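You operate a simulated robot arm through the tools that you are given. There is no shell and no other tool. Be economical: measure what you need, move in short steps, check, and stop when the job is done.

Carry out the task below with a simulated robot arm. There is one attempt and no reset: what you move stays moved.

Task
Clear the winder: reels to the rack, draw bar back, counter to nought.
Fine: leave both clamps open.

Only the result counts: the job must be done as asked and must still hold three seconds after the hand-in. Knocking over, shifting, dropping, spilling or breaking anything else fails it.

Robot
A 7-joint arm with a two-finger parallel gripper, fixed in place. Base frame: the origin is at the foot of the arm, x ahead of it, y to its left, z up; the work surface is at about z = 0.8. Readings come in m, rad, newtons and seconds.
With the tool pointing down near the work surface it reaches from about 0.22 to 0.74 m from the base axis. Its first joint turns from -2.897 to 2.897 rad. Payload 1.57 kg.
Tool frame: the origin (TCP) lies between the finger pads and is the grasp point; the fingertips stand 0.03 m ahead of it; z points along the fingers, y is the line along which they close. Largest opening 0.11 m; finger width 0.024, thickness 0.012; the body of the gripper, 0.048 by 0.112 m, starts 0.078 m behind the TCP.
Orientation is told as [roll, pitch, yaw] about the base's x, y, z axes, in that order, counted from this pose: with the fingers straight down and closing along the base's y, the tool's x points along the base's -x, its y along +y and its z along -z.

Tools
- The arm moves only by the tool servo_tool. Its argument "commands" is one flat list of numbers, 7 for each row, row after row: the shift along the tool's x, y, z in m, then the turn, a rotation vector about the tool's x, y, z in rad, then the opening, from 0 (shut) to 1 (fully open). In form: [dx, dy, dz, wx, wy, wz, claw, dx, dy, dz, wx, wy, wz, claw, ...]. A call has 1 to 8 rows; each row is the pose to reach, as a shift and turn from the pose commanded when the call began, along the tool's axes at that moment. A row lasts 0.2 s, in which the tool goes at most 0.05 m and 0.15 rad; a call with a longer step from one row to the next is refused whole, and so is a gripper value outside its range. A pose out of reach is approached as far as the arm can. The call stops where the force on the tool passes 90 N (or 10 N more than at its start, if that is more) or the arm is blocked; 0.2 s more then pass. Each finger travels about 0.045 m/s and halts on what it meets, pressing with about 34 N; the grip force reading is that of the motor and also rises with nothing between the fingers. The clock runs only during rows and for 0.2 s after the last one: add rows that repeat a pose to give the fingers time. It gives the time, the measured TCP pose, the force on the tool (base axes), the opening and the grip force at its end, in the units of the frame above (readings bear some noise).
- Cameras (640 x 400 px; columns grow to the right, rows downward): "scene" is fixed at [0.399, 0.5011, 1.4122]; the picture's right is [-1.00, -0.08, 0.00], its down [-0.03, 0.45, -0.89] and it looks along [0.07, -0.89, -0.45] (base axes); focal length 336 px, centre (320, 200). "wrist" rides on the gripper at [0.07, 0.016, -0.141] in the tool frame; the picture's right is [-0.23, 0.97, 0.00], its down [-0.86, -0.20, -0.48] and it looks along [-0.47, -0.11, 0.88] (tool axes); focal length 222 px, centre (320, 200). There is no depth. A picture from a camera that has moved, and an enlarged one, comes with that camera's place and axes in the base frame and with its lens.
- get_image(camera): a new picture of that camera. It takes no simulated time.
- lift_body(by): slides the trunk up (or, below 0, down) by that many m; the arm rides with it, the base frame stays. It gives what a move gives, with no picture.
- inspect(camera, box): a new picture of the part [left, top, right, bottom] of that camera's present view, enlarged. It takes no simulated time.
- job_done(): hands the job in; it is judged then, once.

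Go step by step. Nothing tells you positions but the pictures and the camera data: compare them with the known pose of the tool, close in by small moves and look again before you grip or let go. The budget is 120 turns and 64 pictures, counting those below and the enlarged ones. Unless the task says otherwise, let go and move clear before handing in, and close with one line.

The tools are called as a command line: name --argument value ..., lists and objects as JSON in quotes. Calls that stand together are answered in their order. servo_tool: Moves the arm, as the interface text tells. Its arguments: {"type":"object","properties":{"commands":{"type":"array","items":{"type":"number"}}},"required":["commands"]} The other tools are called the same way: lift_body (by) slides the trunk up or down; get_image (camera) takes a picture; inspect (camera, box) takes an enlarged picture of a part of a camera's view; job_done () hands the job in.

At the start:

```text
time_s: 0.0
eef_pos: [0.4083, -0.3225, 1.2072]
orientation: [0.0, -0.001, 0.0]
ft_force: [0.2, 0.1, 0.1]
opening: 0.1101
grasp_force: 0.0
trunk travel left (down, up): [-0.5, 0.09]
```

scene: 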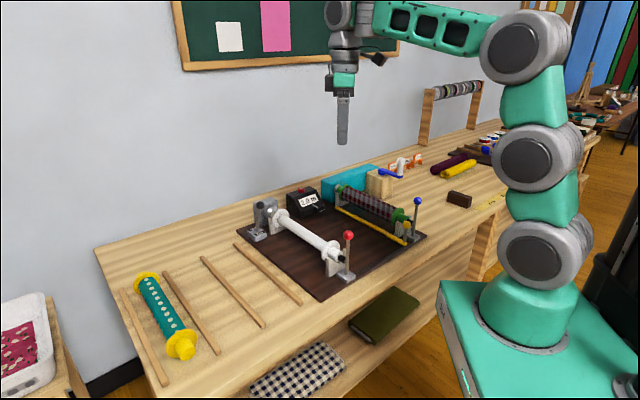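
wrist: 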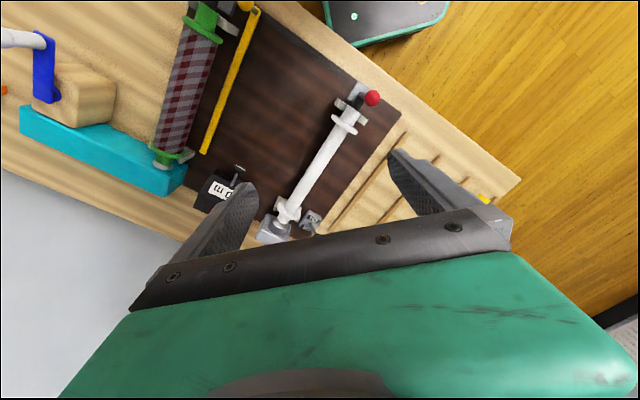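

I see a winder on a dark board holding a white reel and a green/checked reel, with a yellow draw bar, a counter, and rails on the left that look like the rack, already holding a teal/yellow reel. I'll look closer first.

inspect --camera "scene" --box '[230, 150, 440, 300]'

inspect --camera "scene" --box '[90, 230, 320, 390]'

inspect --camera "wrist" --box '[140, 0, 420, 250]'

inspect --camera "scene" --box '[280, 170, 350, 220]'

```text
2.67 times, centred on (335, 225) of scene
camera zoom: at [0.399, 0.5011, 1.4122], right [-1.0, -0.08, 0.0], down [-0.03, 0.45, -0.89], along [0.07, -0.89, -0.45], focal length 895 px, centre (280, 133)
```

zoom: 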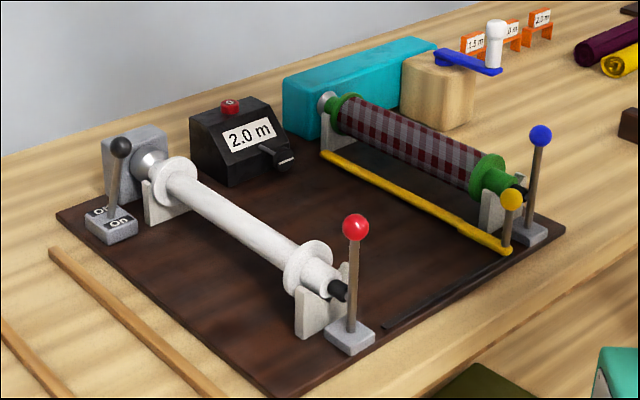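

```text
2.50 times, centred on (205, 310) of scene
camera zoom: at [0.399, 0.5011, 1.4122], right [-1.0, -0.08, 0.0], down [-0.03, 0.45, -0.89], along [0.07, -0.89, -0.45], focal length 839 px, centre (608, -75)
```

zoom: 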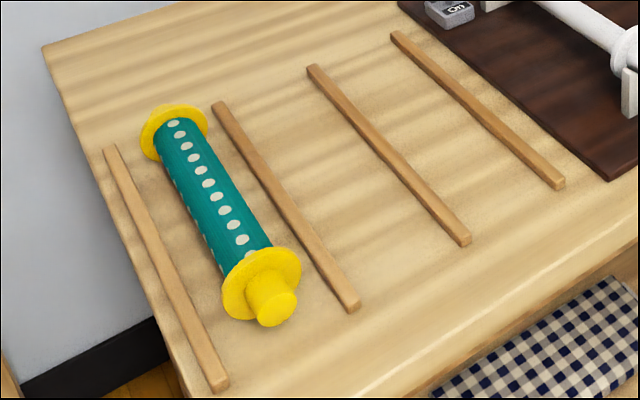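

```text
1.60 times, centred on (280, 125) of wrist
camera zoom: at [0.3384, -0.3065, 1.3483], right [0.23, 0.97, 0.0], down [0.86, -0.2, 0.48], along [0.47, -0.11, -0.88], focal length 355 px, centre (384, 320)
```

zoom: 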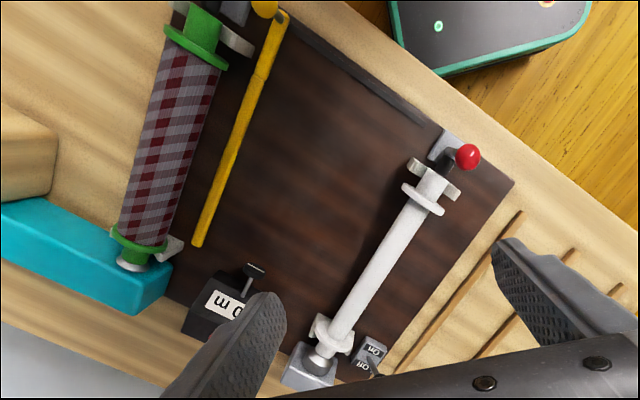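

```text
8.00 times, centred on (315, 195) of scene
camera zoom: at [0.399, 0.5011, 1.4122], right [-1.0, -0.08, 0.0], down [-0.03, 0.45, -0.89], along [0.07, -0.89, -0.45], focal length 2684 px, centre (360, 240)
```

zoom: 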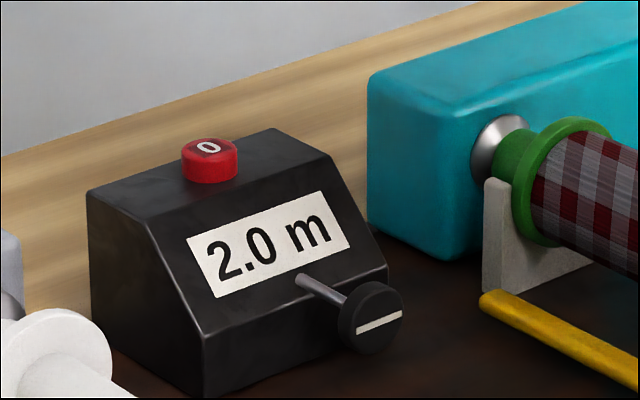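

I'll look at the clamps, the slot, the switch and the background stand in more detail.

inspect --camera "scene" --box '[325, 225, 375, 290]'

inspect --camera "scene" --box '[370, 190, 440, 275]'

inspect --camera "scene" --box '[240, 190, 310, 250]'

inspect --camera "scene" --box '[360, 60, 540, 220]'

```text
6.15 times, centred on (350, 258) of scene
camera zoom: at [0.399, 0.5011, 1.4122], right [-1.0, -0.08, 0.0], down [-0.03, 0.45, -0.89], along [0.07, -0.89, -0.45], focal length 2064 px, centre (135, -154)
```

zoom: 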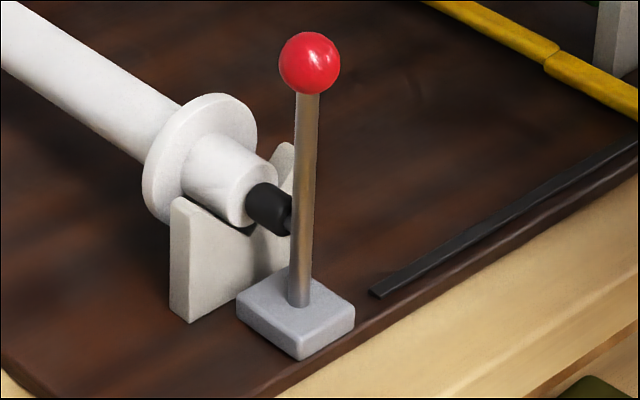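

```text
4.71 times, centred on (405, 232) of scene
camera zoom: at [0.399, 0.5011, 1.4122], right [-1.0, -0.08, 0.0], down [-0.03, 0.45, -0.89], along [0.07, -0.89, -0.45], focal length 1579 px, centre (-80, 47)
```

zoom: 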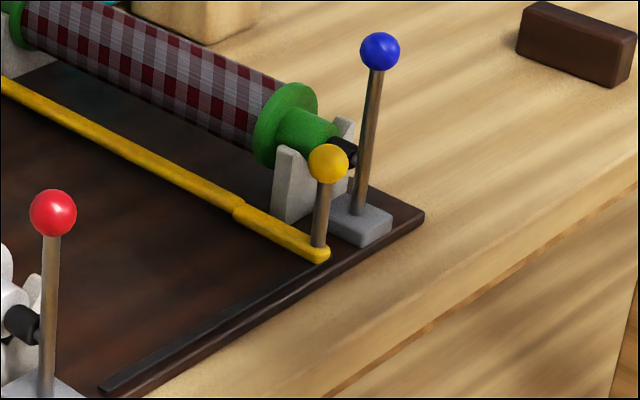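

```text
6.67 times, centred on (275, 220) of scene
camera zoom: at [0.399, 0.5011, 1.4122], right [-1.0, -0.08, 0.0], down [-0.03, 0.45, -0.89], along [0.07, -0.89, -0.45], focal length 2237 px, centre (620, 67)
```

zoom: 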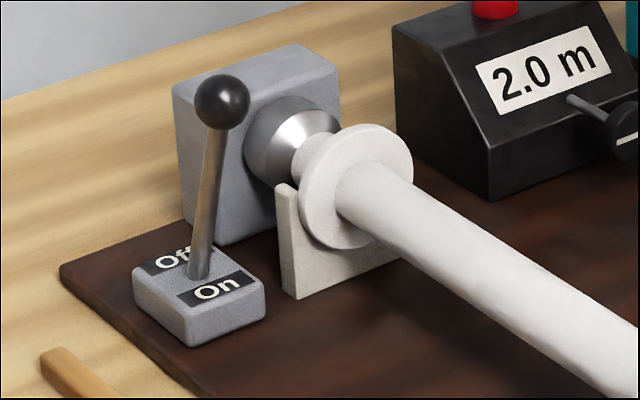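

```text
2.50 times, centred on (450, 140) of scene
camera zoom: at [0.399, 0.5011, 1.4122], right [-1.0, -0.08, 0.0], down [-0.03, 0.45, -0.89], along [0.07, -0.89, -0.45], focal length 839 px, centre (-5, 350)
```

zoom: 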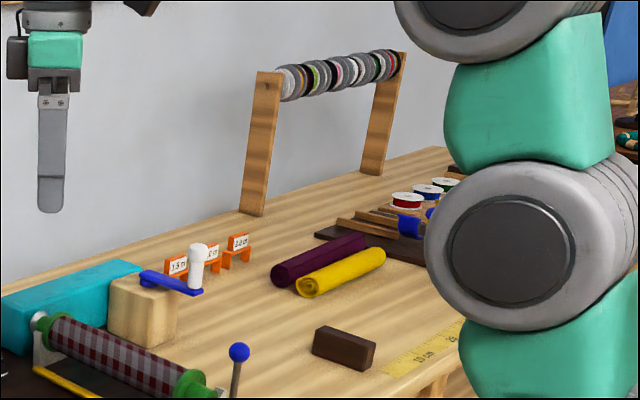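

The rack is the four rails: one slot is taken by the teal reel and two are free. The board is turned 45° to the base. The clamps (red and blue levers) have pins engaged, the bar sits at the green-reel end of its track, and the red "0" button resets the counter. I'll turn the tool to match the board and look closer.

servo_tool --commands '[-0.01, 0.005, 0.02, 0, 0, 0.131, 0.5, -0.02, 0.01, 0.04, 0, 0, 0.262, 0.5, -0.025, 0.015, 0.06, 0, 0, 0.393, 0.3, -0.03, 0.02, 0.08, 0, 0, 0.524, 0.1, -0.035, 0.03, 0.1, 0, 0, 0.655, 0, -0.04, 0.04, 0.1, 0, 0, 0.785, 0, -0.04, 0.04, 0.1, 0, 0, 0.785, 0]'

get_image --camera "wrist"

get_image --camera "scene"

```text
time_s: 1.6
eef_pos: [0.449, -0.2824, 1.1065]
orientation: [-0.001, 0.001, -0.787]
ft_force: [0.0, 0.1, -0.4]
opening: 0.0
grasp_force: 14.6
trunk travel left (down, up): [-0.5, 0.09]
```

```text
53 pictures are left
camera wrist: at [0.4112, -0.2225, 1.2483], right [0.85, 0.53, 0.0], down [0.46, -0.75, 0.48], along [0.25, -0.41, -0.88], focal length 222 px, centre (320, 200)
```

wrist: 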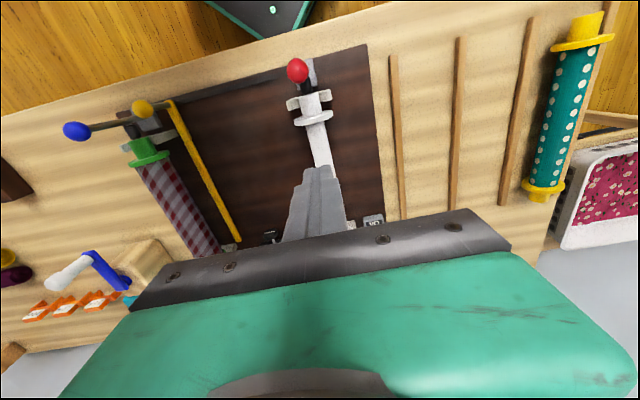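

```text
52 pictures are left
```

scene: 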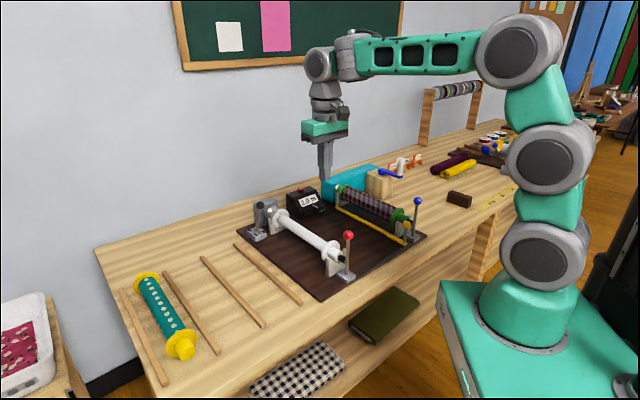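

Red knob ≈ (0.385, -0.229, 0.946). The clamp should open by swinging that lever outward, away from the reel. I'll lower the closed fingers on the inner side of the knob first.

servo_tool --commands '[0.01, -0.002, 0.04, 0, 0, 0, 0, 0.02, -0.004, 0.08, 0, 0, 0, 0, 0.03, -0.007, 0.12, 0, 0, 0, 0, 0.035, -0.007, 0.15, 0, 0, 0, 0, 0.035, -0.007, 0.15, 0, 0, 0, 0]'

get_image --camera "wrist"

inspect --camera "scene" --box '[290, 190, 390, 290]'

```text
time_s: 2.8
eef_pos: [0.4164, -0.2629, 0.9574]
orientation: [0.001, -0.002, -0.786]
ft_force: [0.5, 0.6, 0.0]
opening: 0.0001
grasp_force: 21.1
trunk travel left (down, up): [-0.5, 0.09]
```

```text
51 pictures are left
camera wrist: at [0.38, -0.2025, 1.0996], right [0.85, 0.53, 0.0], down [0.46, -0.75, 0.48], along [0.25, -0.41, -0.88], focal length 222 px, centre (320, 200)
```

wrist: 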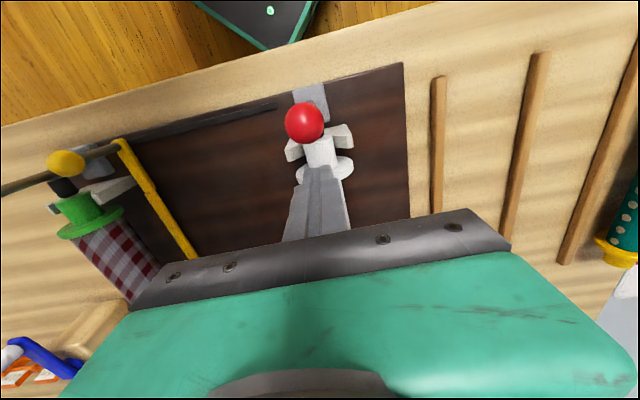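

```text
4.00 times, centred on (340, 240) of scene
camera zoom: at [0.399, 0.5011, 1.4122], right [-1.0, -0.08, 0.0], down [-0.03, 0.45, -0.89], along [0.07, -0.89, -0.45], focal length 1342 px, centre (240, 40)
```

zoom: 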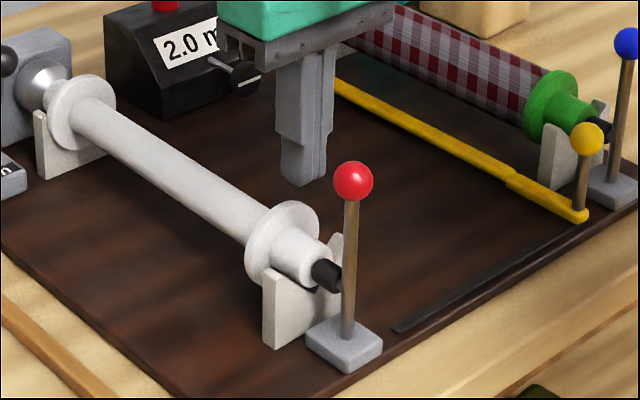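

The fingers are in line with the red knob, about 2 cm from contact on its inner side. I'll push outward gently.

servo_tool --commands '[0.015, 0, 0, 0, 0, 0, 0, 0.025, 0, 0, 0, 0, 0, 0, 0.035, 0, 0, 0, 0, 0, 0, 0.045, 0, 0.002, 0, 0, 0, 0, 0.045, 0, 0.002, 0, 0, 0, 0]'

inspect --camera "scene" --box '[290, 190, 390, 290]'

```text
time_s: 4.0
eef_pos: [0.3869, -0.2314, 0.956]
orientation: [0.0, 0.0, -0.787]
ft_force: [-0.3, -0.2, -1.3]
opening: 0.0
grasp_force: 21.4
trunk travel left (down, up): [-0.5, 0.09]
```

```text
4.00 times, centred on (340, 240) of scene
camera zoom: at [0.399, 0.5011, 1.4122], right [-1.0, -0.08, 0.0], down [-0.03, 0.45, -0.89], along [0.07, -0.89, -0.45], focal length 1342 px, centre (240, 40)
```

zoom: 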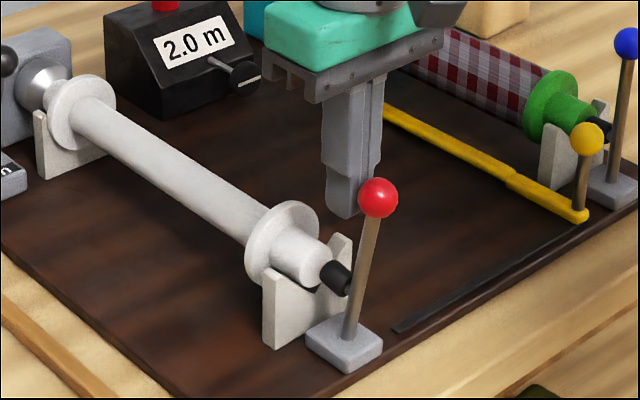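

The red lever tilts outward with little force and the pin is withdrawing. I'll keep pushing.

servo_tool --commands '[0.015, 0, 0.004, 0, 0, 0, 0, 0.03, 0, 0.01, 0, 0, 0, 0, 0.042, 0, 0.016, 0, 0, 0, 0, 0.055, 0, 0.024, 0, 0, 0, 0, 0.055, 0, 0.024, 0, 0, 0, 0]'

inspect --camera "scene" --box '[290, 190, 390, 290]'

```text
time_s: 5.2
eef_pos: [0.3475, -0.1917, 0.932]
orientation: [0.001, 0.0, -0.787]
ft_force: [0.8, -0.1, -0.2]
opening: 0.0001
grasp_force: 21.1
trunk travel left (down, up): [-0.5, 0.09]
```

```text
4.00 times, centred on (340, 240) of scene
camera zoom: at [0.399, 0.5011, 1.4122], right [-1.0, -0.08, 0.0], down [-0.03, 0.45, -0.89], along [0.07, -0.89, -0.45], focal length 1342 px, centre (240, 40)
```

zoom: 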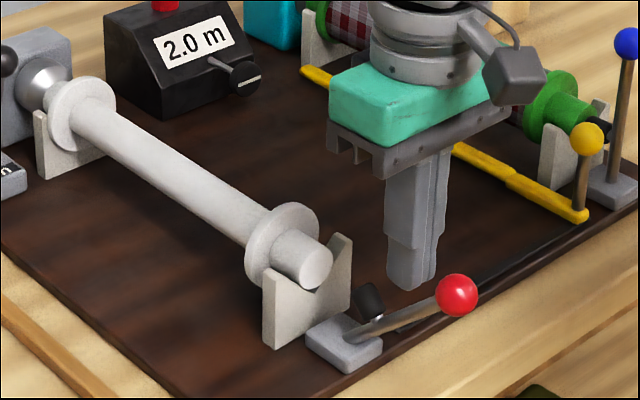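

The red clamp is open, with its pin swung clear. Next is the blue clamp, with its knob at about (0.172, -0.441, 0.946); I'll go up, over and down on its inner side.

servo_tool --commands '[0, 0, -0.045, 0, 0, 0, 0, -0.02, 0, -0.085, 0, 0, 0, 0, -0.035, -0.045, -0.09, 0, 0, 0, 0, -0.05, -0.09, -0.09, 0, 0, 0, 0, -0.065, -0.135, -0.09, 0, 0, 0, 0, -0.08, -0.18, -0.09, 0, 0, 0, 0, -0.09, -0.225, -0.09, 0, 0, 0, 0, -0.098, -0.27, -0.09, 0, 0, 0, 0]'

servo_tool --commands '[0, -0.03, 0, 0, 0, 0, 0, 0, -0.03, 0.03, 0, 0, 0, 0, 0, -0.03, 0.067, 0, 0, 0, 0, 0, -0.03, 0.067, 0, 0, 0, 0]'

get_image --camera "wrist"

inspect --camera "scene" --box '[360, 180, 460, 260]'

```text
time_s: 7.0
eef_pos: [0.2261, -0.4529, 1.019]
orientation: [0.0, -0.001, -0.786]
ft_force: [-0.6, -0.9, 0.5]
opening: 0.0001
grasp_force: 21.4
trunk travel left (down, up): [-0.5, 0.09]
```

```text
time_s: 8.0
eef_pos: [0.2049, -0.4733, 0.9535]
orientation: [-0.001, -0.001, -0.785]
ft_force: [0.3, -0.5, -0.1]
opening: 0.0001
grasp_force: 21.7
trunk travel left (down, up): [-0.5, 0.09]
```

```text
47 pictures are left
camera wrist: at [0.167, -0.4126, 1.0946], right [0.85, 0.53, 0.0], down [0.46, -0.75, 0.48], along [0.25, -0.41, -0.88], focal length 222 px, centre (320, 200)
```

wrist: 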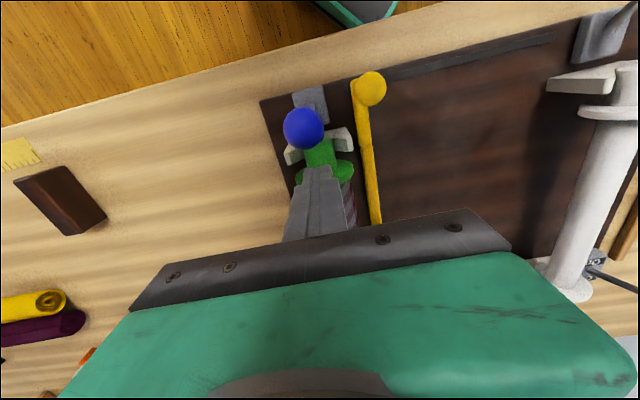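

```text
5.00 times, centred on (410, 220) of scene
camera zoom: at [0.399, 0.5011, 1.4122], right [-1.0, -0.08, 0.0], down [-0.03, 0.45, -0.89], along [0.07, -0.89, -0.45], focal length 1677 px, centre (-130, 100)
```

zoom: 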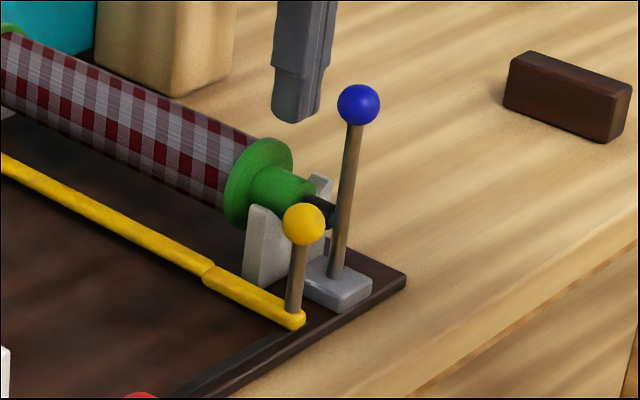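

Aligned with the blue knob as before, so I'll use the same outward push.

servo_tool --commands '[0.015, 0, 0, 0, 0, 0, 0, 0.025, 0, 0, 0, 0, 0, 0, 0.035, 0, 0, 0, 0, 0, 0, 0.045, 0, 0.002, 0, 0, 0, 0, 0.06, 0, 0.006, 0, 0, 0, 0, 0.075, 0, 0.012, 0, 0, 0, 0, 0.088, 0, 0.018, 0, 0, 0, 0, 0.1, 0, 0.024, 0, 0, 0, 0]'

inspect --camera "scene" --box '[330, 180, 460, 290]'

get_image --camera "wrist"

```text
time_s: 9.8
eef_pos: [0.1333, -0.403, 0.9313]
orientation: [0.001, 0.0, -0.785]
ft_force: [0.0, -0.4, 0.3]
opening: 0.0
grasp_force: 21.3
trunk travel left (down, up): [-0.5, 0.09]
```

```text
3.64 times, centred on (395, 235) of scene
camera zoom: at [0.399, 0.5011, 1.4122], right [-1.0, -0.08, 0.0], down [-0.03, 0.45, -0.89], along [0.07, -0.89, -0.45], focal length 1220 px, centre (47, 73)
```

zoom: 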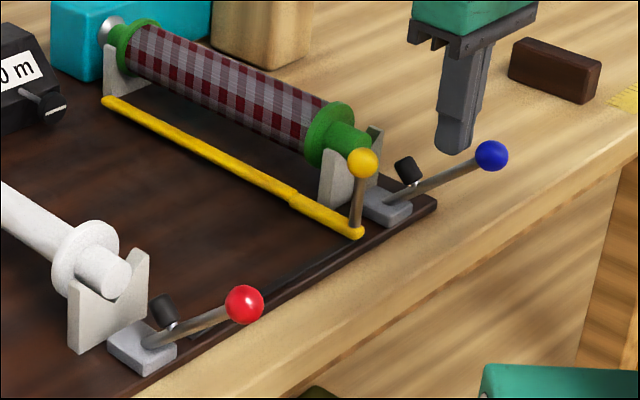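

```text
44 pictures are left
camera wrist: at [0.0958, -0.3422, 1.0729], right [0.85, 0.53, 0.0], down [0.46, -0.75, 0.48], along [0.25, -0.41, -0.88], focal length 222 px, centre (320, 200)
```

wrist: 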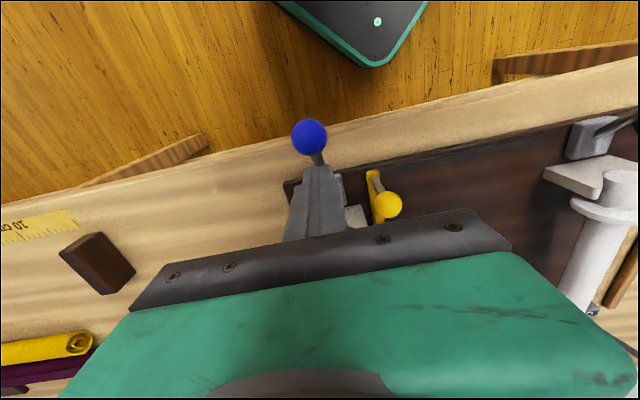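

Both clamps are open. Now I'll check the far ends of the reels before lifting.

inspect --camera "scene" --box '[250, 195, 300, 235]'

inspect --camera "scene" --box '[310, 235, 360, 280]'

```text
10.00 times, centred on (275, 215) of scene
camera zoom: at [0.399, 0.5011, 1.4122], right [-1.0, -0.08, 0.0], down [-0.03, 0.45, -0.89], along [0.07, -0.89, -0.45], focal length 3355 px, centre (770, 50)
```

zoom: 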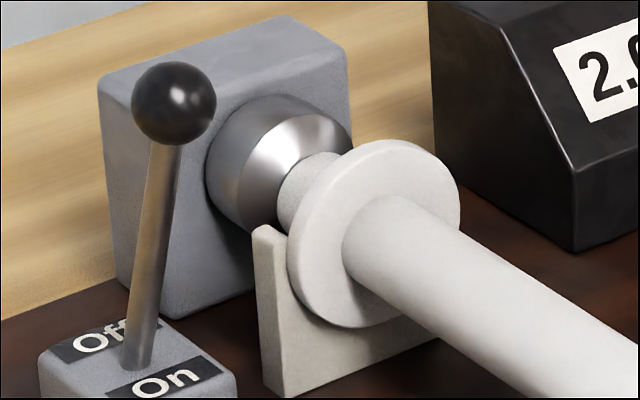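

```text
8.89 times, centred on (335, 258) of scene
camera zoom: at [0.399, 0.5011, 1.4122], right [-1.0, -0.08, 0.0], down [-0.03, 0.45, -0.89], along [0.07, -0.89, -0.45], focal length 2982 px, centre (187, -311)
```

zoom: 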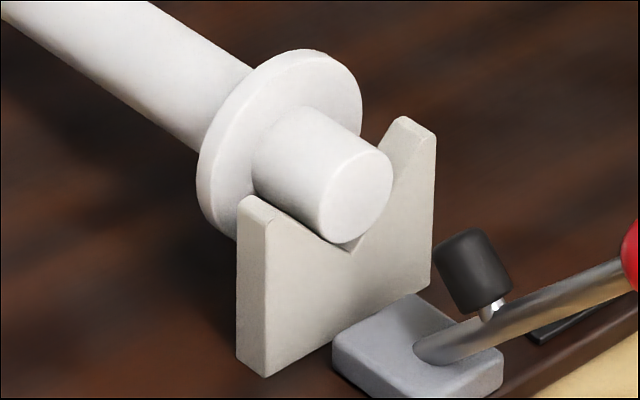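

The flanges sit just inside the V-plates and the reels lie open-topped, so a straight lift should work. I'm going above the white reel now, with the gripper open.

servo_tool --commands '[0, 0, -0.045, 0, 0, 0, 0, -0.02, 0.02, -0.085, 0, 0, 0, 0.1, -0.045, 0.06, -0.09, 0, 0, 0, 0.2, -0.07, 0.1, -0.09, 0, 0, 0, 0.3, -0.095, 0.14, -0.09, 0, 0, 0, 0.4, -0.12, 0.18, -0.09, 0, 0, 0, 0.5, -0.145, 0.22, -0.09, 0, 0, 0, 0.6, -0.17, 0.26, -0.09, 0, 0, 0, 0.65]'

servo_tool --commands '[-0.02, 0.03, 0, 0, 0, 0, 0.65, -0.031, 0.043, 0.02, 0, 0, 0, 0.65, -0.031, 0.043, 0.06, 0, 0, 0, 0.65, -0.031, 0.043, 0.09, 0, 0, 0, 0.65, -0.031, 0.043, 0.09, 0, 0, 0, 0.65]'

get_image --camera "wrist"

inspect --camera "scene" --box '[240, 170, 370, 290]'

```text
time_s: 11.6
eef_pos: [0.4398, -0.338, 1.024]
orientation: [0.002, 0.0, -0.786]
ft_force: [0.7, 0.3, 1.1]
opening: 0.0716
grasp_force: 0.1
trunk travel left (down, up): [-0.5, 0.09]
```

```text
time_s: 12.8
eef_pos: [0.4904, -0.3312, 0.931]
orientation: [0.001, -0.001, -0.786]
ft_force: [-0.4, 0.6, 0.2]
opening: 0.0717
grasp_force: 0.2
trunk travel left (down, up): [-0.5, 0.09]
```

```text
41 pictures are left
camera wrist: at [0.4525, -0.27, 1.0722], right [0.85, 0.53, 0.0], down [0.46, -0.75, 0.48], along [0.25, -0.41, -0.88], focal length 222 px, centre (320, 200)
```

wrist: 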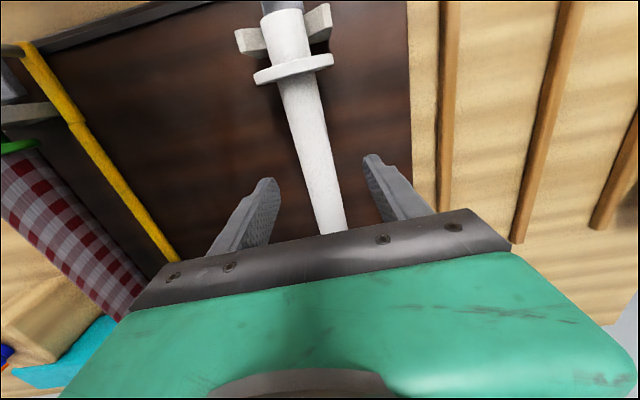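

```text
3.33 times, centred on (305, 230) of scene
camera zoom: at [0.399, 0.5011, 1.4122], right [-1.0, -0.08, 0.0], down [-0.03, 0.45, -0.89], along [0.07, -0.89, -0.45], focal length 1118 px, centre (370, 100)
```

zoom: 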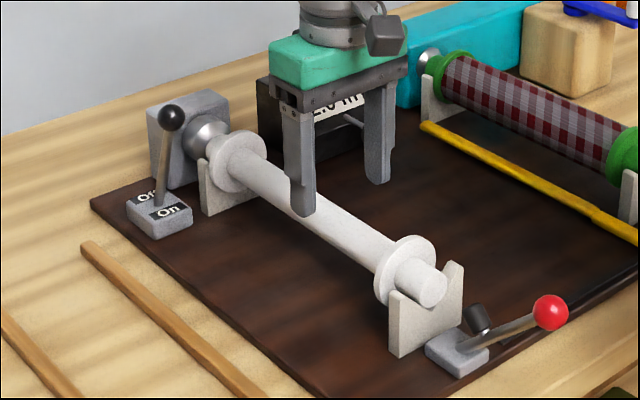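

The fingers straddle the white tube and are centred. I'll go down to tube height and close.

servo_tool --commands '[0, 0, 0.04, 0, 0, 0, 0.65, 0, 0, 0.076, 0, 0, 0, 0.65, 0, 0, 0.076, 0, 0, 0, 0.4, 0, 0, 0.076, 0, 0, 0, 0.2, 0, 0, 0.076, 0, 0, 0, 0.0, 0, 0, 0.076, 0, 0, 0, 0.0, 0, 0, 0.076, 0, 0, 0, 0.0]'

inspect --camera "scene" --box '[240, 170, 370, 290]'

```text
time_s: 14.4
eef_pos: [0.4892, -0.3304, 0.8553]
orientation: [0.0, -0.002, -0.788]
ft_force: [-13.2, -13.6, 8.5]
opening: 0.0313
grasp_force: 34.1
trunk travel left (down, up): [-0.5, 0.09]
```

```text
3.33 times, centred on (305, 230) of scene
camera zoom: at [0.399, 0.5011, 1.4122], right [-1.0, -0.08, 0.0], down [-0.03, 0.45, -0.89], along [0.07, -0.89, -0.45], focal length 1118 px, centre (370, 100)
```

zoom: 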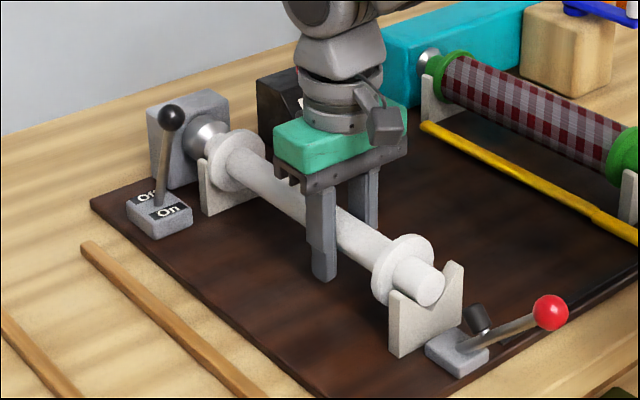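

I'm gripping the tube (Ø 31 mm), but a sideways force shows I'm a few mm off-centre. I'll ease sideways to relieve it.

servo_tool --commands '[0, -0.003, 0, 0, 0, 0, 0, 0, -0.003, 0, 0, 0, 0, 0]'

```text
time_s: 15.0
eef_pos: [0.4891, -0.3312, 0.8543]
orientation: [0.001, 0.0, -0.783]
ft_force: [-1.5, -2.3, 5.1]
opening: 0.0311
grasp_force: 33.7
trunk travel left (down, up): [-0.5, 0.09]
```

Side force is nearly gone. Now I'll lift slowly straight up.

servo_tool --commands '[0, 0, -0.005, 0, 0, 0, 0, 0, 0, -0.012, 0, 0, 0, 0, 0, 0, -0.02, 0, 0, 0, 0, 0, 0, -0.03, 0, 0, 0, 0]'

inspect --camera "scene" --box '[240, 170, 370, 290]'

```text
time_s: 16.0
eef_pos: [0.488, -0.3315, 0.8833]
orientation: [0.001, 0.0, -0.784]
ft_force: [-0.5, -0.2, -1.7]
opening: 0.031
grasp_force: 33.4
trunk travel left (down, up): [-0.5, 0.09]
```

```text
3.33 times, centred on (305, 230) of scene
camera zoom: at [0.399, 0.5011, 1.4122], right [-1.0, -0.08, 0.0], down [-0.03, 0.45, -0.89], along [0.07, -0.89, -0.45], focal length 1118 px, centre (370, 100)
```

zoom: 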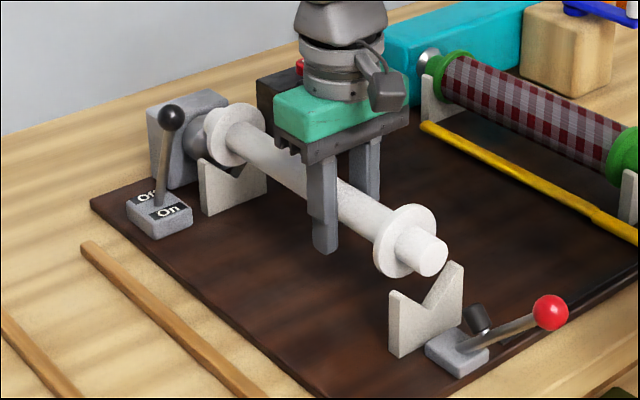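

The white reel (about 2 N) is free and level. I'll raise it above the switch lever and carry it over to the middle rack slot.

servo_tool --commands '[0.005, 0, -0.045, 0, 0, 0, 0, 0.01, 0, -0.09, 0, 0, 0, 0, 0.015, 0, -0.135, 0, 0, 0, 0, 0.02, 0, -0.17, 0, 0, 0, 0, 0.02, 0.04, -0.17, 0, 0, 0, 0, 0.02, 0.08, -0.17, 0, 0, 0, 0, 0.02, 0.12, -0.17, 0, 0, 0, 0, 0.02, 0.16, -0.17, 0, 0, 0, 0]'

servo_tool --commands '[0, 0.04, 0, 0, 0, 0, 0, 0, 0.08, 0, 0, 0, 0, 0, 0, 0.12, 0, 0, 0, 0, 0, 0, 0.16, 0, 0, 0, 0, 0, 0, 0.16, 0.04, 0, 0, 0, 0, 0, 0.16, 0.08, 0, 0, 0, 0, 0, 0.16, 0.11, 0, 0, 0, 0, 0, 0.16, 0.11, 0, 0, 0, 0]'

inspect --camera "scene" --box '[80, 200, 340, 390]'

get_image --camera "wrist"

```text
time_s: 17.8
eef_pos: [0.5887, -0.2024, 1.0528]
orientation: [-0.001, 0.001, -0.784]
ft_force: [-0.3, 0.3, -1.8]
opening: 0.031
grasp_force: 33.8
trunk travel left (down, up): [-0.5, 0.09]
```

```text
time_s: 19.6
eef_pos: [0.7002, -0.0924, 0.9437]
orientation: [-0.001, 0.001, -0.786]
ft_force: [-0.8, 0.1, -1.4]
opening: 0.0309
grasp_force: 33.8
trunk travel left (down, up): [-0.5, 0.09]
```

```text
2.11 times, centred on (210, 295) of scene
camera zoom: at [0.399, 0.5011, 1.4122], right [-1.0, -0.08, 0.0], down [-0.03, 0.45, -0.89], along [0.07, -0.89, -0.45], focal length 706 px, centre (552, 0)
```

zoom: 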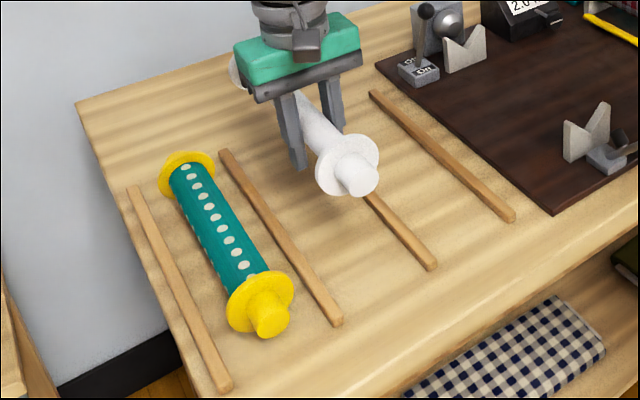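

```text
36 pictures are left
camera wrist: at [0.6628, -0.0305, 1.0844], right [0.85, 0.53, 0.0], down [0.46, -0.75, 0.48], along [0.25, -0.41, -0.88], focal length 222 px, centre (320, 200)
```

wrist: 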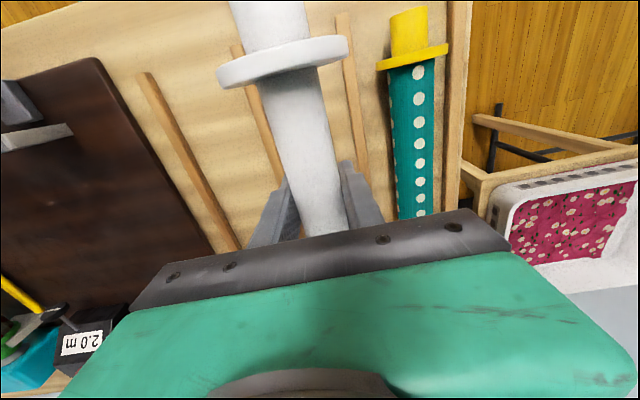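

The reel is over the middle slot. I'll lower it with a small sideways correction, slowly near the table.

servo_tool --commands '[0, -0.004, 0.04, 0, 0, 0, 0, 0, -0.004, 0.075, 0, 0, 0, 0, 0, -0.004, 0.09, 0, 0, 0, 0, 0, -0.004, 0.1, 0, 0, 0, 0, 0, -0.004, 0.102, 0, 0, 0, 0]'

inspect --camera "scene" --box '[150, 210, 310, 350]'

```text
time_s: 20.8
eef_pos: [0.6974, -0.095, 0.8417]
orientation: [0.001, 0.003, -0.785]
ft_force: [1.3, 0.4, -2.2]
opening: 0.0311
grasp_force: 34.0
trunk travel left (down, up): [-0.5, 0.09]
```

```text
2.86 times, centred on (230, 280) of scene
camera zoom: at [0.399, 0.5011, 1.4122], right [-1.0, -0.08, 0.0], down [-0.03, 0.45, -0.89], along [0.07, -0.89, -0.45], focal length 958 px, centre (577, -29)
```

zoom: 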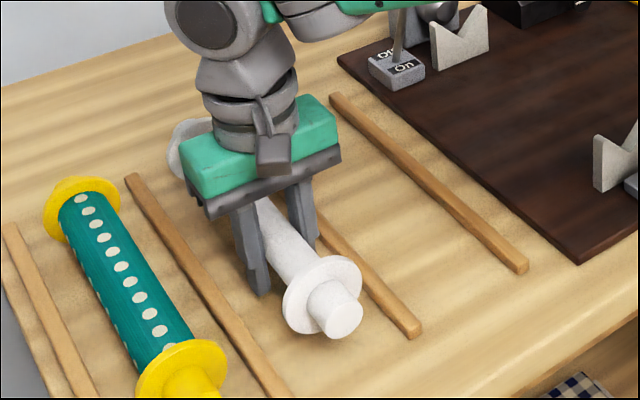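

servo_tool --commands '[0, 0, 0.004, 0, 0, 0, 0, 0, 0, 0.007, 0, 0, 0, 0, 0, 0, 0.007, 0, 0, 0, 0]'

get_image --camera "wrist"

```text
time_s: 21.6
eef_pos: [0.6976, -0.0945, 0.8348]
orientation: [0.001, 0.0, -0.785]
ft_force: [-0.3, 1.6, -1.8]
opening: 0.0309
grasp_force: 34.0
trunk travel left (down, up): [-0.5, 0.09]
```

```text
34 pictures are left
camera wrist: at [0.6599, -0.0349, 0.9755], right [0.85, 0.53, 0.0], down [0.46, -0.75, 0.48], along [0.25, -0.41, -0.88], focal length 222 px, centre (320, 200)
```

wrist: 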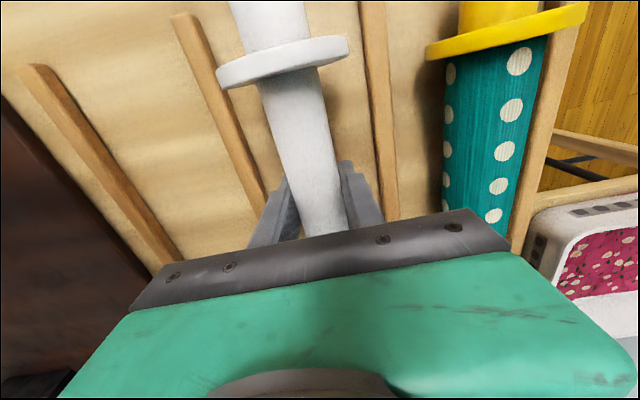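

servo_tool --commands '[0, 0, 0.003, 0, 0, 0, 0, 0, 0, 0.003, 0, 0, 0, 0]'

```text
time_s: 22.2
eef_pos: [0.6974, -0.0951, 0.8314]
orientation: [-0.001, -0.001, -0.785]
ft_force: [0.9, -0.8, -1.5]
opening: 0.0308
grasp_force: 33.9
trunk travel left (down, up): [-0.5, 0.09]
```

servo_tool --commands '[0, 0, 0.002, 0, 0, 0, 0, 0, 0, 0.002, 0, 0, 0, 0]'

inspect --camera "scene" --box '[190, 260, 280, 340]'

```text
time_s: 22.8
eef_pos: [0.697, -0.0944, 0.8307]
orientation: [0.001, 0.0, -0.787]
ft_force: [0.2, -0.7, -1.2]
opening: 0.0311
grasp_force: 33.9
trunk travel left (down, up): [-0.5, 0.09]
```

```text
5.00 times, centred on (235, 300) of scene
camera zoom: at [0.399, 0.5011, 1.4122], right [-1.0, -0.08, 0.0], down [-0.03, 0.45, -0.89], along [0.07, -0.89, -0.45], focal length 1677 px, centre (745, -300)
```

zoom: 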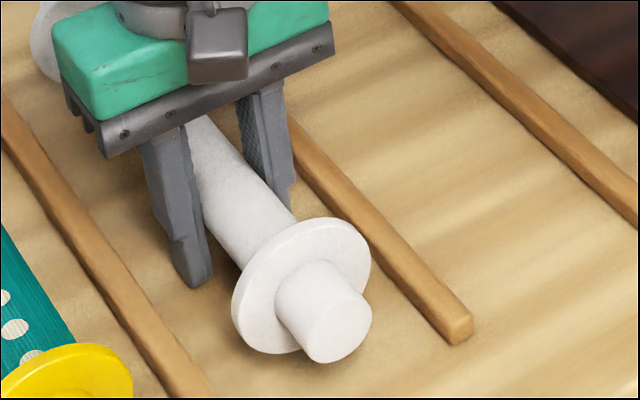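

servo_tool --commands '[0, 0, 0.002, 0, 0, 0, 0, 0, 0, 0.002, 0, 0, 0, 0]'

```text
time_s: 23.4
eef_pos: [0.6979, -0.0942, 0.8303]
orientation: [0.003, 0.0, -0.784]
ft_force: [-3.3, -0.5, 11.7]
opening: 0.0309
grasp_force: 34.1
trunk travel left (down, up): [-0.5, 0.09]
```

Contact with the table. I'll relieve slightly, open, and rise.

servo_tool --commands '[0, 0, -0.002, 0, 0, 0, 0, 0, 0, -0.002, 0, 0, 0, 0.3, 0, 0, -0.002, 0, 0, 0, 0.4, 0, 0, -0.002, 0, 0, 0, 0.5, 0, 0, -0.002, 0, 0, 0, 0.5, 0, 0, -0.04, 0, 0, 0, 0.5, 0, 0, -0.08, 0, 0, 0, 0.5, 0, 0, -0.12, 0, 0, 0, 0.5]'

inspect --camera "scene" --box '[90, 210, 310, 370]'

```text
time_s: 25.2
eef_pos: [0.6961, -0.097, 0.949]
orientation: [0.001, 0.0, -0.786]
ft_force: [-0.1, 0.1, -0.3]
opening: 0.0552
grasp_force: 0.0
trunk travel left (down, up): [-0.5, 0.09]
```

```text
2.50 times, centred on (200, 290) of scene
camera zoom: at [0.399, 0.5011, 1.4122], right [-1.0, -0.08, 0.0], down [-0.03, 0.45, -0.89], along [0.07, -0.89, -0.45], focal length 839 px, centre (620, -25)
```

zoom: 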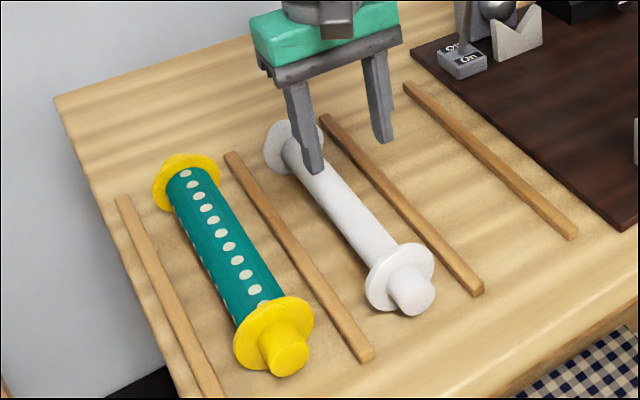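

The white reel rests in the middle slot. Next I'll travel back to above the green/checked reel.

servo_tool --commands '[0, 0, -0.04, 0, 0, 0, 0.6, 0, -0.02, -0.08, 0, 0, 0, 0.7, 0, -0.065, -0.09, 0, 0, 0, 0.75, 0, -0.11, -0.09, 0, 0, 0, 0.75, 0, -0.155, -0.09, 0, 0, 0, 0.75, -0.01, -0.2, -0.09, 0, 0, 0, 0.75, -0.01, -0.245, -0.09, 0, 0, 0, 0.75, -0.02, -0.29, -0.09, 0, 0, 0, 0.75]'

servo_tool --commands '[0, -0.046, 0, 0, 0, 0, 0.75, -0.01, -0.092, 0, 0, 0, 0, 0.75, -0.01, -0.138, 0, 0, 0, 0, 0.75, -0.02, -0.184, 0, 0, 0, 0, 0.75, -0.02, -0.23, 0, 0, 0, 0, 0.75, -0.02, -0.276, 0, 0, 0, 0, 0.75, -0.02, -0.322, 0, 0, 0, 0, 0.75, -0.02, -0.326, 0.04, 0, 0, 0, 0.75]'

get_image --camera "wrist"

get_image --camera "scene"

```text
time_s: 27.0
eef_pos: [0.5075, -0.3157, 1.0384]
orientation: [0.002, 0.0, -0.785]
ft_force: [0.1, -0.6, 0.0]
opening: 0.0823
grasp_force: 0.0
trunk travel left (down, up): [-0.5, 0.09]
```

```text
time_s: 28.8
eef_pos: [0.2918, -0.5603, 0.999]
orientation: [0.0, 0.001, -0.783]
ft_force: [-0.9, 0.2, -0.1]
opening: 0.0824
grasp_force: 0.0
trunk travel left (down, up): [-0.5, 0.09]
```

```text
31 pictures are left
camera wrist: at [0.2537, -0.4999, 1.1399], right [0.85, 0.53, 0.0], down [0.46, -0.74, 0.48], along [0.25, -0.41, -0.88], focal length 222 px, centre (320, 200)
```

wrist: 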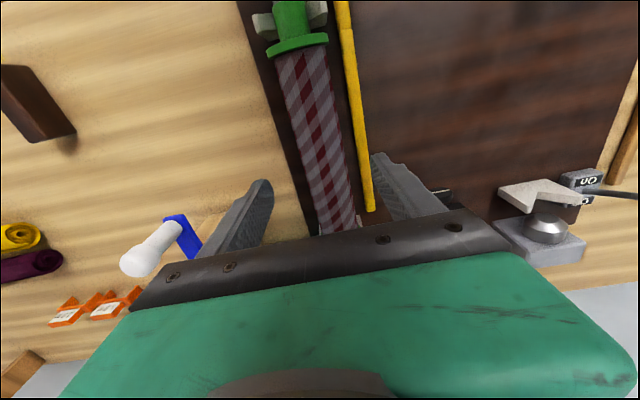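

```text
30 pictures are left
```

scene: 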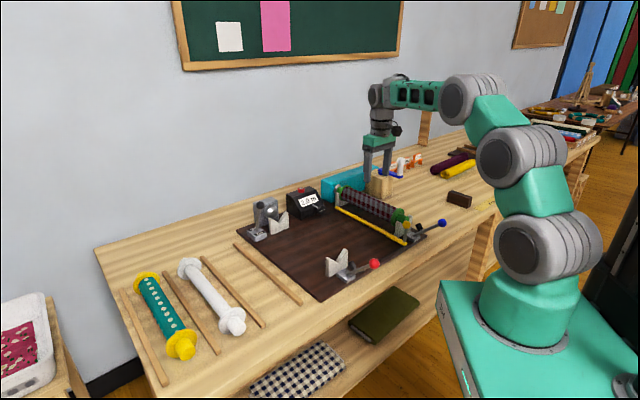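

The bar lies close to the green reel and would crowd my finger, so I'll move the bar first. Its yellow knob is at about (0.204, -0.395, 0.89), and I'm going above it.

servo_tool --commands '[0.045, 0.01, 0, 0, 0, 0, 0.6, 0.09, 0.03, 0, 0, 0, 0, 0.455, 0.135, 0.05, 0, 0, 0, 0, 0.455, 0.179, 0.0545, 0, 0, 0, 0, 0.455, 0.179, 0.0545, 0.03, 0, 0, 0, 0.455, 0.179, 0.0545, 0.035, 0, 0, 0, 0.455]'

get_image --camera "wrist"

inspect --camera "scene" --box '[350, 180, 460, 270]'

```text
time_s: 30.2
eef_pos: [0.2022, -0.3942, 0.9617]
orientation: [-0.002, 0.0, -0.786]
ft_force: [1.2, -0.5, -0.6]
opening: 0.0502
grasp_force: 0.1
trunk travel left (down, up): [-0.5, 0.09]
```

```text
29 pictures are left
camera wrist: at [0.1649, -0.3346, 1.1025], right [0.85, 0.53, 0.0], down [0.46, -0.75, 0.48], along [0.25, -0.41, -0.88], focal length 222 px, centre (320, 200)
```

wrist: 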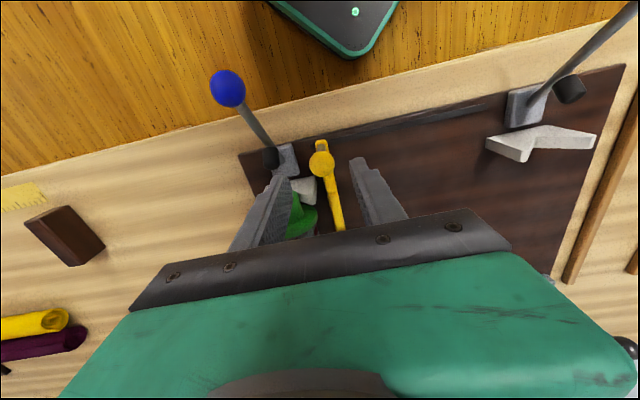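

```text
4.44 times, centred on (405, 225) of scene
camera zoom: at [0.399, 0.5011, 1.4122], right [-1.0, -0.08, 0.0], down [-0.03, 0.45, -0.89], along [0.07, -0.89, -0.45], focal length 1491 px, centre (-58, 89)
```

zoom: 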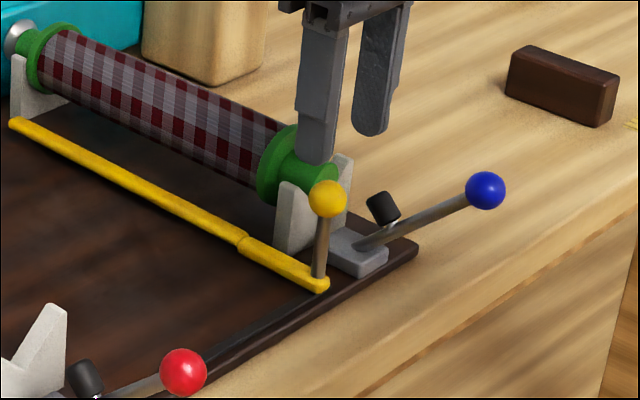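

Centred over the yellow knob and clear of the blue pin. I'll descend and grip the knob.

servo_tool --commands '[-0.003, 0, 0.03, 0, 0, 0, 0.455, -0.003, 0, 0.06, 0, 0, 0, 0.455, -0.003, 0, 0.062, 0, 0, 0, 0.35, -0.003, 0, 0.062, 0, 0, 0, 0.2, -0.003, 0, 0.062, 0, 0, 0, 0, -0.003, 0, 0.062, 0, 0, 0, 0]'

inspect --camera "scene" --box '[350, 180, 460, 270]'

```text
time_s: 31.6
eef_pos: [0.2052, -0.3955, 0.901]
orientation: [0.0, 0.0, -0.787]
ft_force: [1.0, 0.8, -0.8]
opening: 0.0257
grasp_force: 30.4
trunk travel left (down, up): [-0.5, 0.09]
```

```text
4.44 times, centred on (405, 225) of scene
camera zoom: at [0.399, 0.5011, 1.4122], right [-1.0, -0.08, 0.0], down [-0.03, 0.45, -0.89], along [0.07, -0.89, -0.45], focal length 1491 px, centre (-58, 89)
```

zoom: 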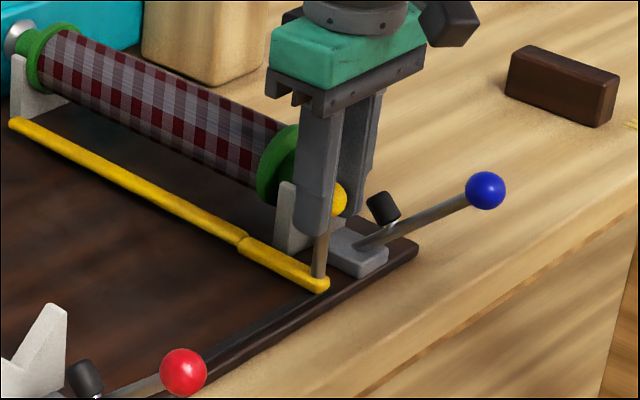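

The knob is gripped with no stray force. I'll drag the bar toward the white-reel side.

servo_tool --commands '[0, 0.015, 0, 0, 0, 0, 0, 0, 0.03, 0, 0, 0, 0, 0, 0, 0.045, 0, 0, 0, 0, 0, 0, 0.06, 0, 0, 0, 0, 0, 0, 0.075, 0, 0, 0, 0, 0, 0, 0.09, 0, 0, 0, 0, 0, 0, 0.09, 0, 0, 0, 0]'

inspect --camera "scene" --box '[290, 180, 450, 300]'

```text
refused: commands must hold 7 numbers for each row
```

```text
3.33 times, centred on (370, 240) of scene
camera zoom: at [0.399, 0.5011, 1.4122], right [-1.0, -0.08, 0.0], down [-0.03, 0.45, -0.89], along [0.07, -0.89, -0.45], focal length 1118 px, centre (153, 67)
```

zoom: 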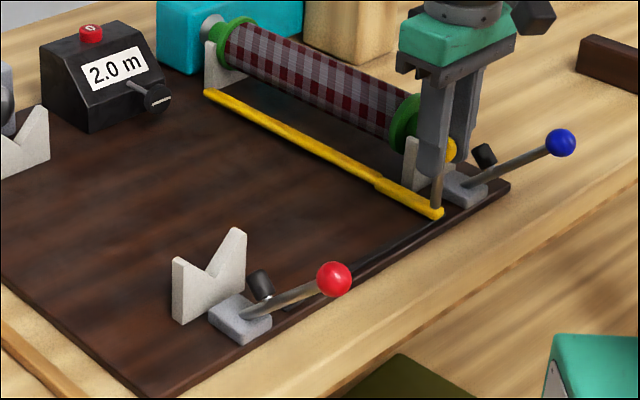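

The list was malformed, so I'm resending it correctly.

servo_tool --commands '[0, 0.015, 0, 0, 0, 0, 0, 0, 0.03, 0, 0, 0, 0, 0, 0, 0.045, 0, 0, 0, 0, 0, 0, 0.06, 0, 0, 0, 0, 0, 0, 0.075, 0, 0, 0, 0, 0, 0, 0.09, 0, 0, 0, 0, 0]'

inspect --camera "scene" --box '[290, 180, 450, 300]'

```text
time_s: 33.0
eef_pos: [0.269, -0.3319, 0.9018]
orientation: [-0.001, 0.001, -0.786]
ft_force: [4.1, -3.0, -5.9]
opening: 0.0252
grasp_force: 36.9
trunk travel left (down, up): [-0.5, 0.09]
```

```text
3.33 times, centred on (370, 240) of scene
camera zoom: at [0.399, 0.5011, 1.4122], right [-1.0, -0.08, 0.0], down [-0.03, 0.45, -0.89], along [0.07, -0.89, -0.45], focal length 1118 px, centre (153, 67)
```

zoom: 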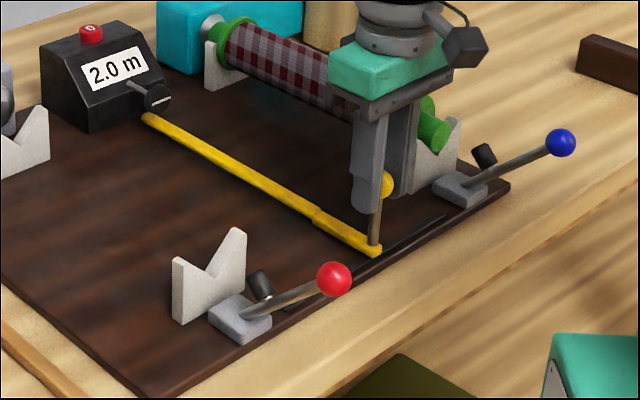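

The bar slides freely. I'm continuing to the other end, in smaller steps and watching the force.

servo_tool --commands '[0, 0.02, 0, 0, 0, 0, 0, 0, 0.04, 0, 0, 0, 0, 0, 0, 0.06, 0, 0, 0, 0, 0, 0, 0.075, 0, 0, 0, 0, 0, 0, 0.085, 0, 0, 0, 0, 0, 0, 0.093, 0, 0, 0, 0, 0, 0, 0.1, 0, 0, 0, 0, 0]'

inspect --camera "scene" --box '[290, 180, 450, 300]'

```text
time_s: 34.6
eef_pos: [0.3386, -0.2621, 0.9021]
orientation: [0.0, -0.003, -0.785]
ft_force: [3.0, -1.8, 1.4]
opening: 0.0252
grasp_force: 36.9
trunk travel left (down, up): [-0.5, 0.09]
```

```text
3.33 times, centred on (370, 240) of scene
camera zoom: at [0.399, 0.5011, 1.4122], right [-1.0, -0.08, 0.0], down [-0.03, 0.45, -0.89], along [0.07, -0.89, -0.45], focal length 1118 px, centre (153, 67)
```

zoom: 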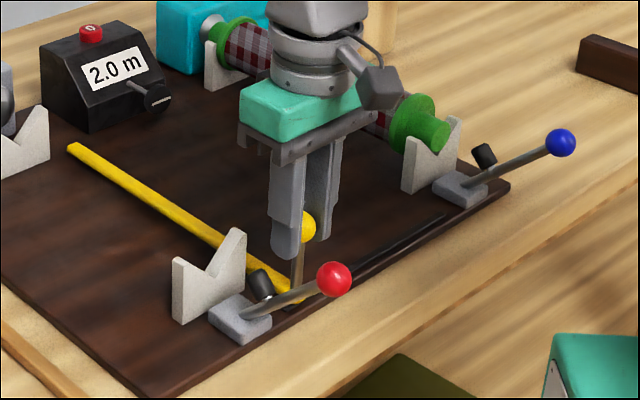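

Nearly there. I'll go a little further to find the stop.

servo_tool --commands '[0, 0.004, 0, 0, 0, 0, 0, 0, 0.008, 0, 0, 0, 0, 0, 0, 0.012, 0, 0, 0, 0, 0, 0, 0.012, 0, 0, 0, 0, 0]'

get_image --camera "wrist"

```text
time_s: 35.6
eef_pos: [0.3396, -0.2615, 0.9009]
orientation: [-0.007, -0.004, -0.805]
ft_force: [-49.3, -54.8, 5.0]
opening: 0.0255
grasp_force: 37.0
trunk travel left (down, up): [-0.5, 0.09]
```

```text
23 pictures are left
camera wrist: at [0.3037, -0.1993, 1.0422], right [0.86, 0.51, -0.01], down [0.45, -0.75, 0.48], along [0.24, -0.42, -0.88], focal length 222 px, centre (320, 200)
```

wrist: 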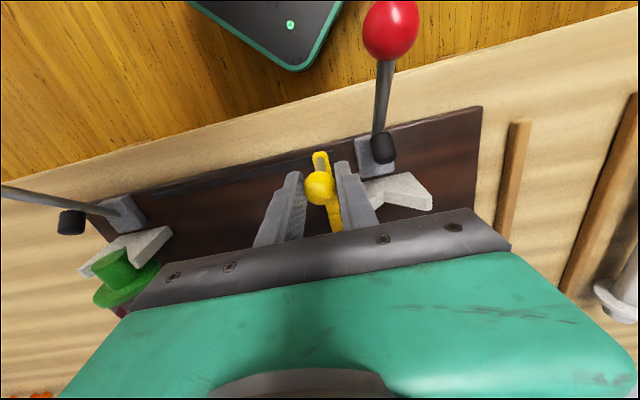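

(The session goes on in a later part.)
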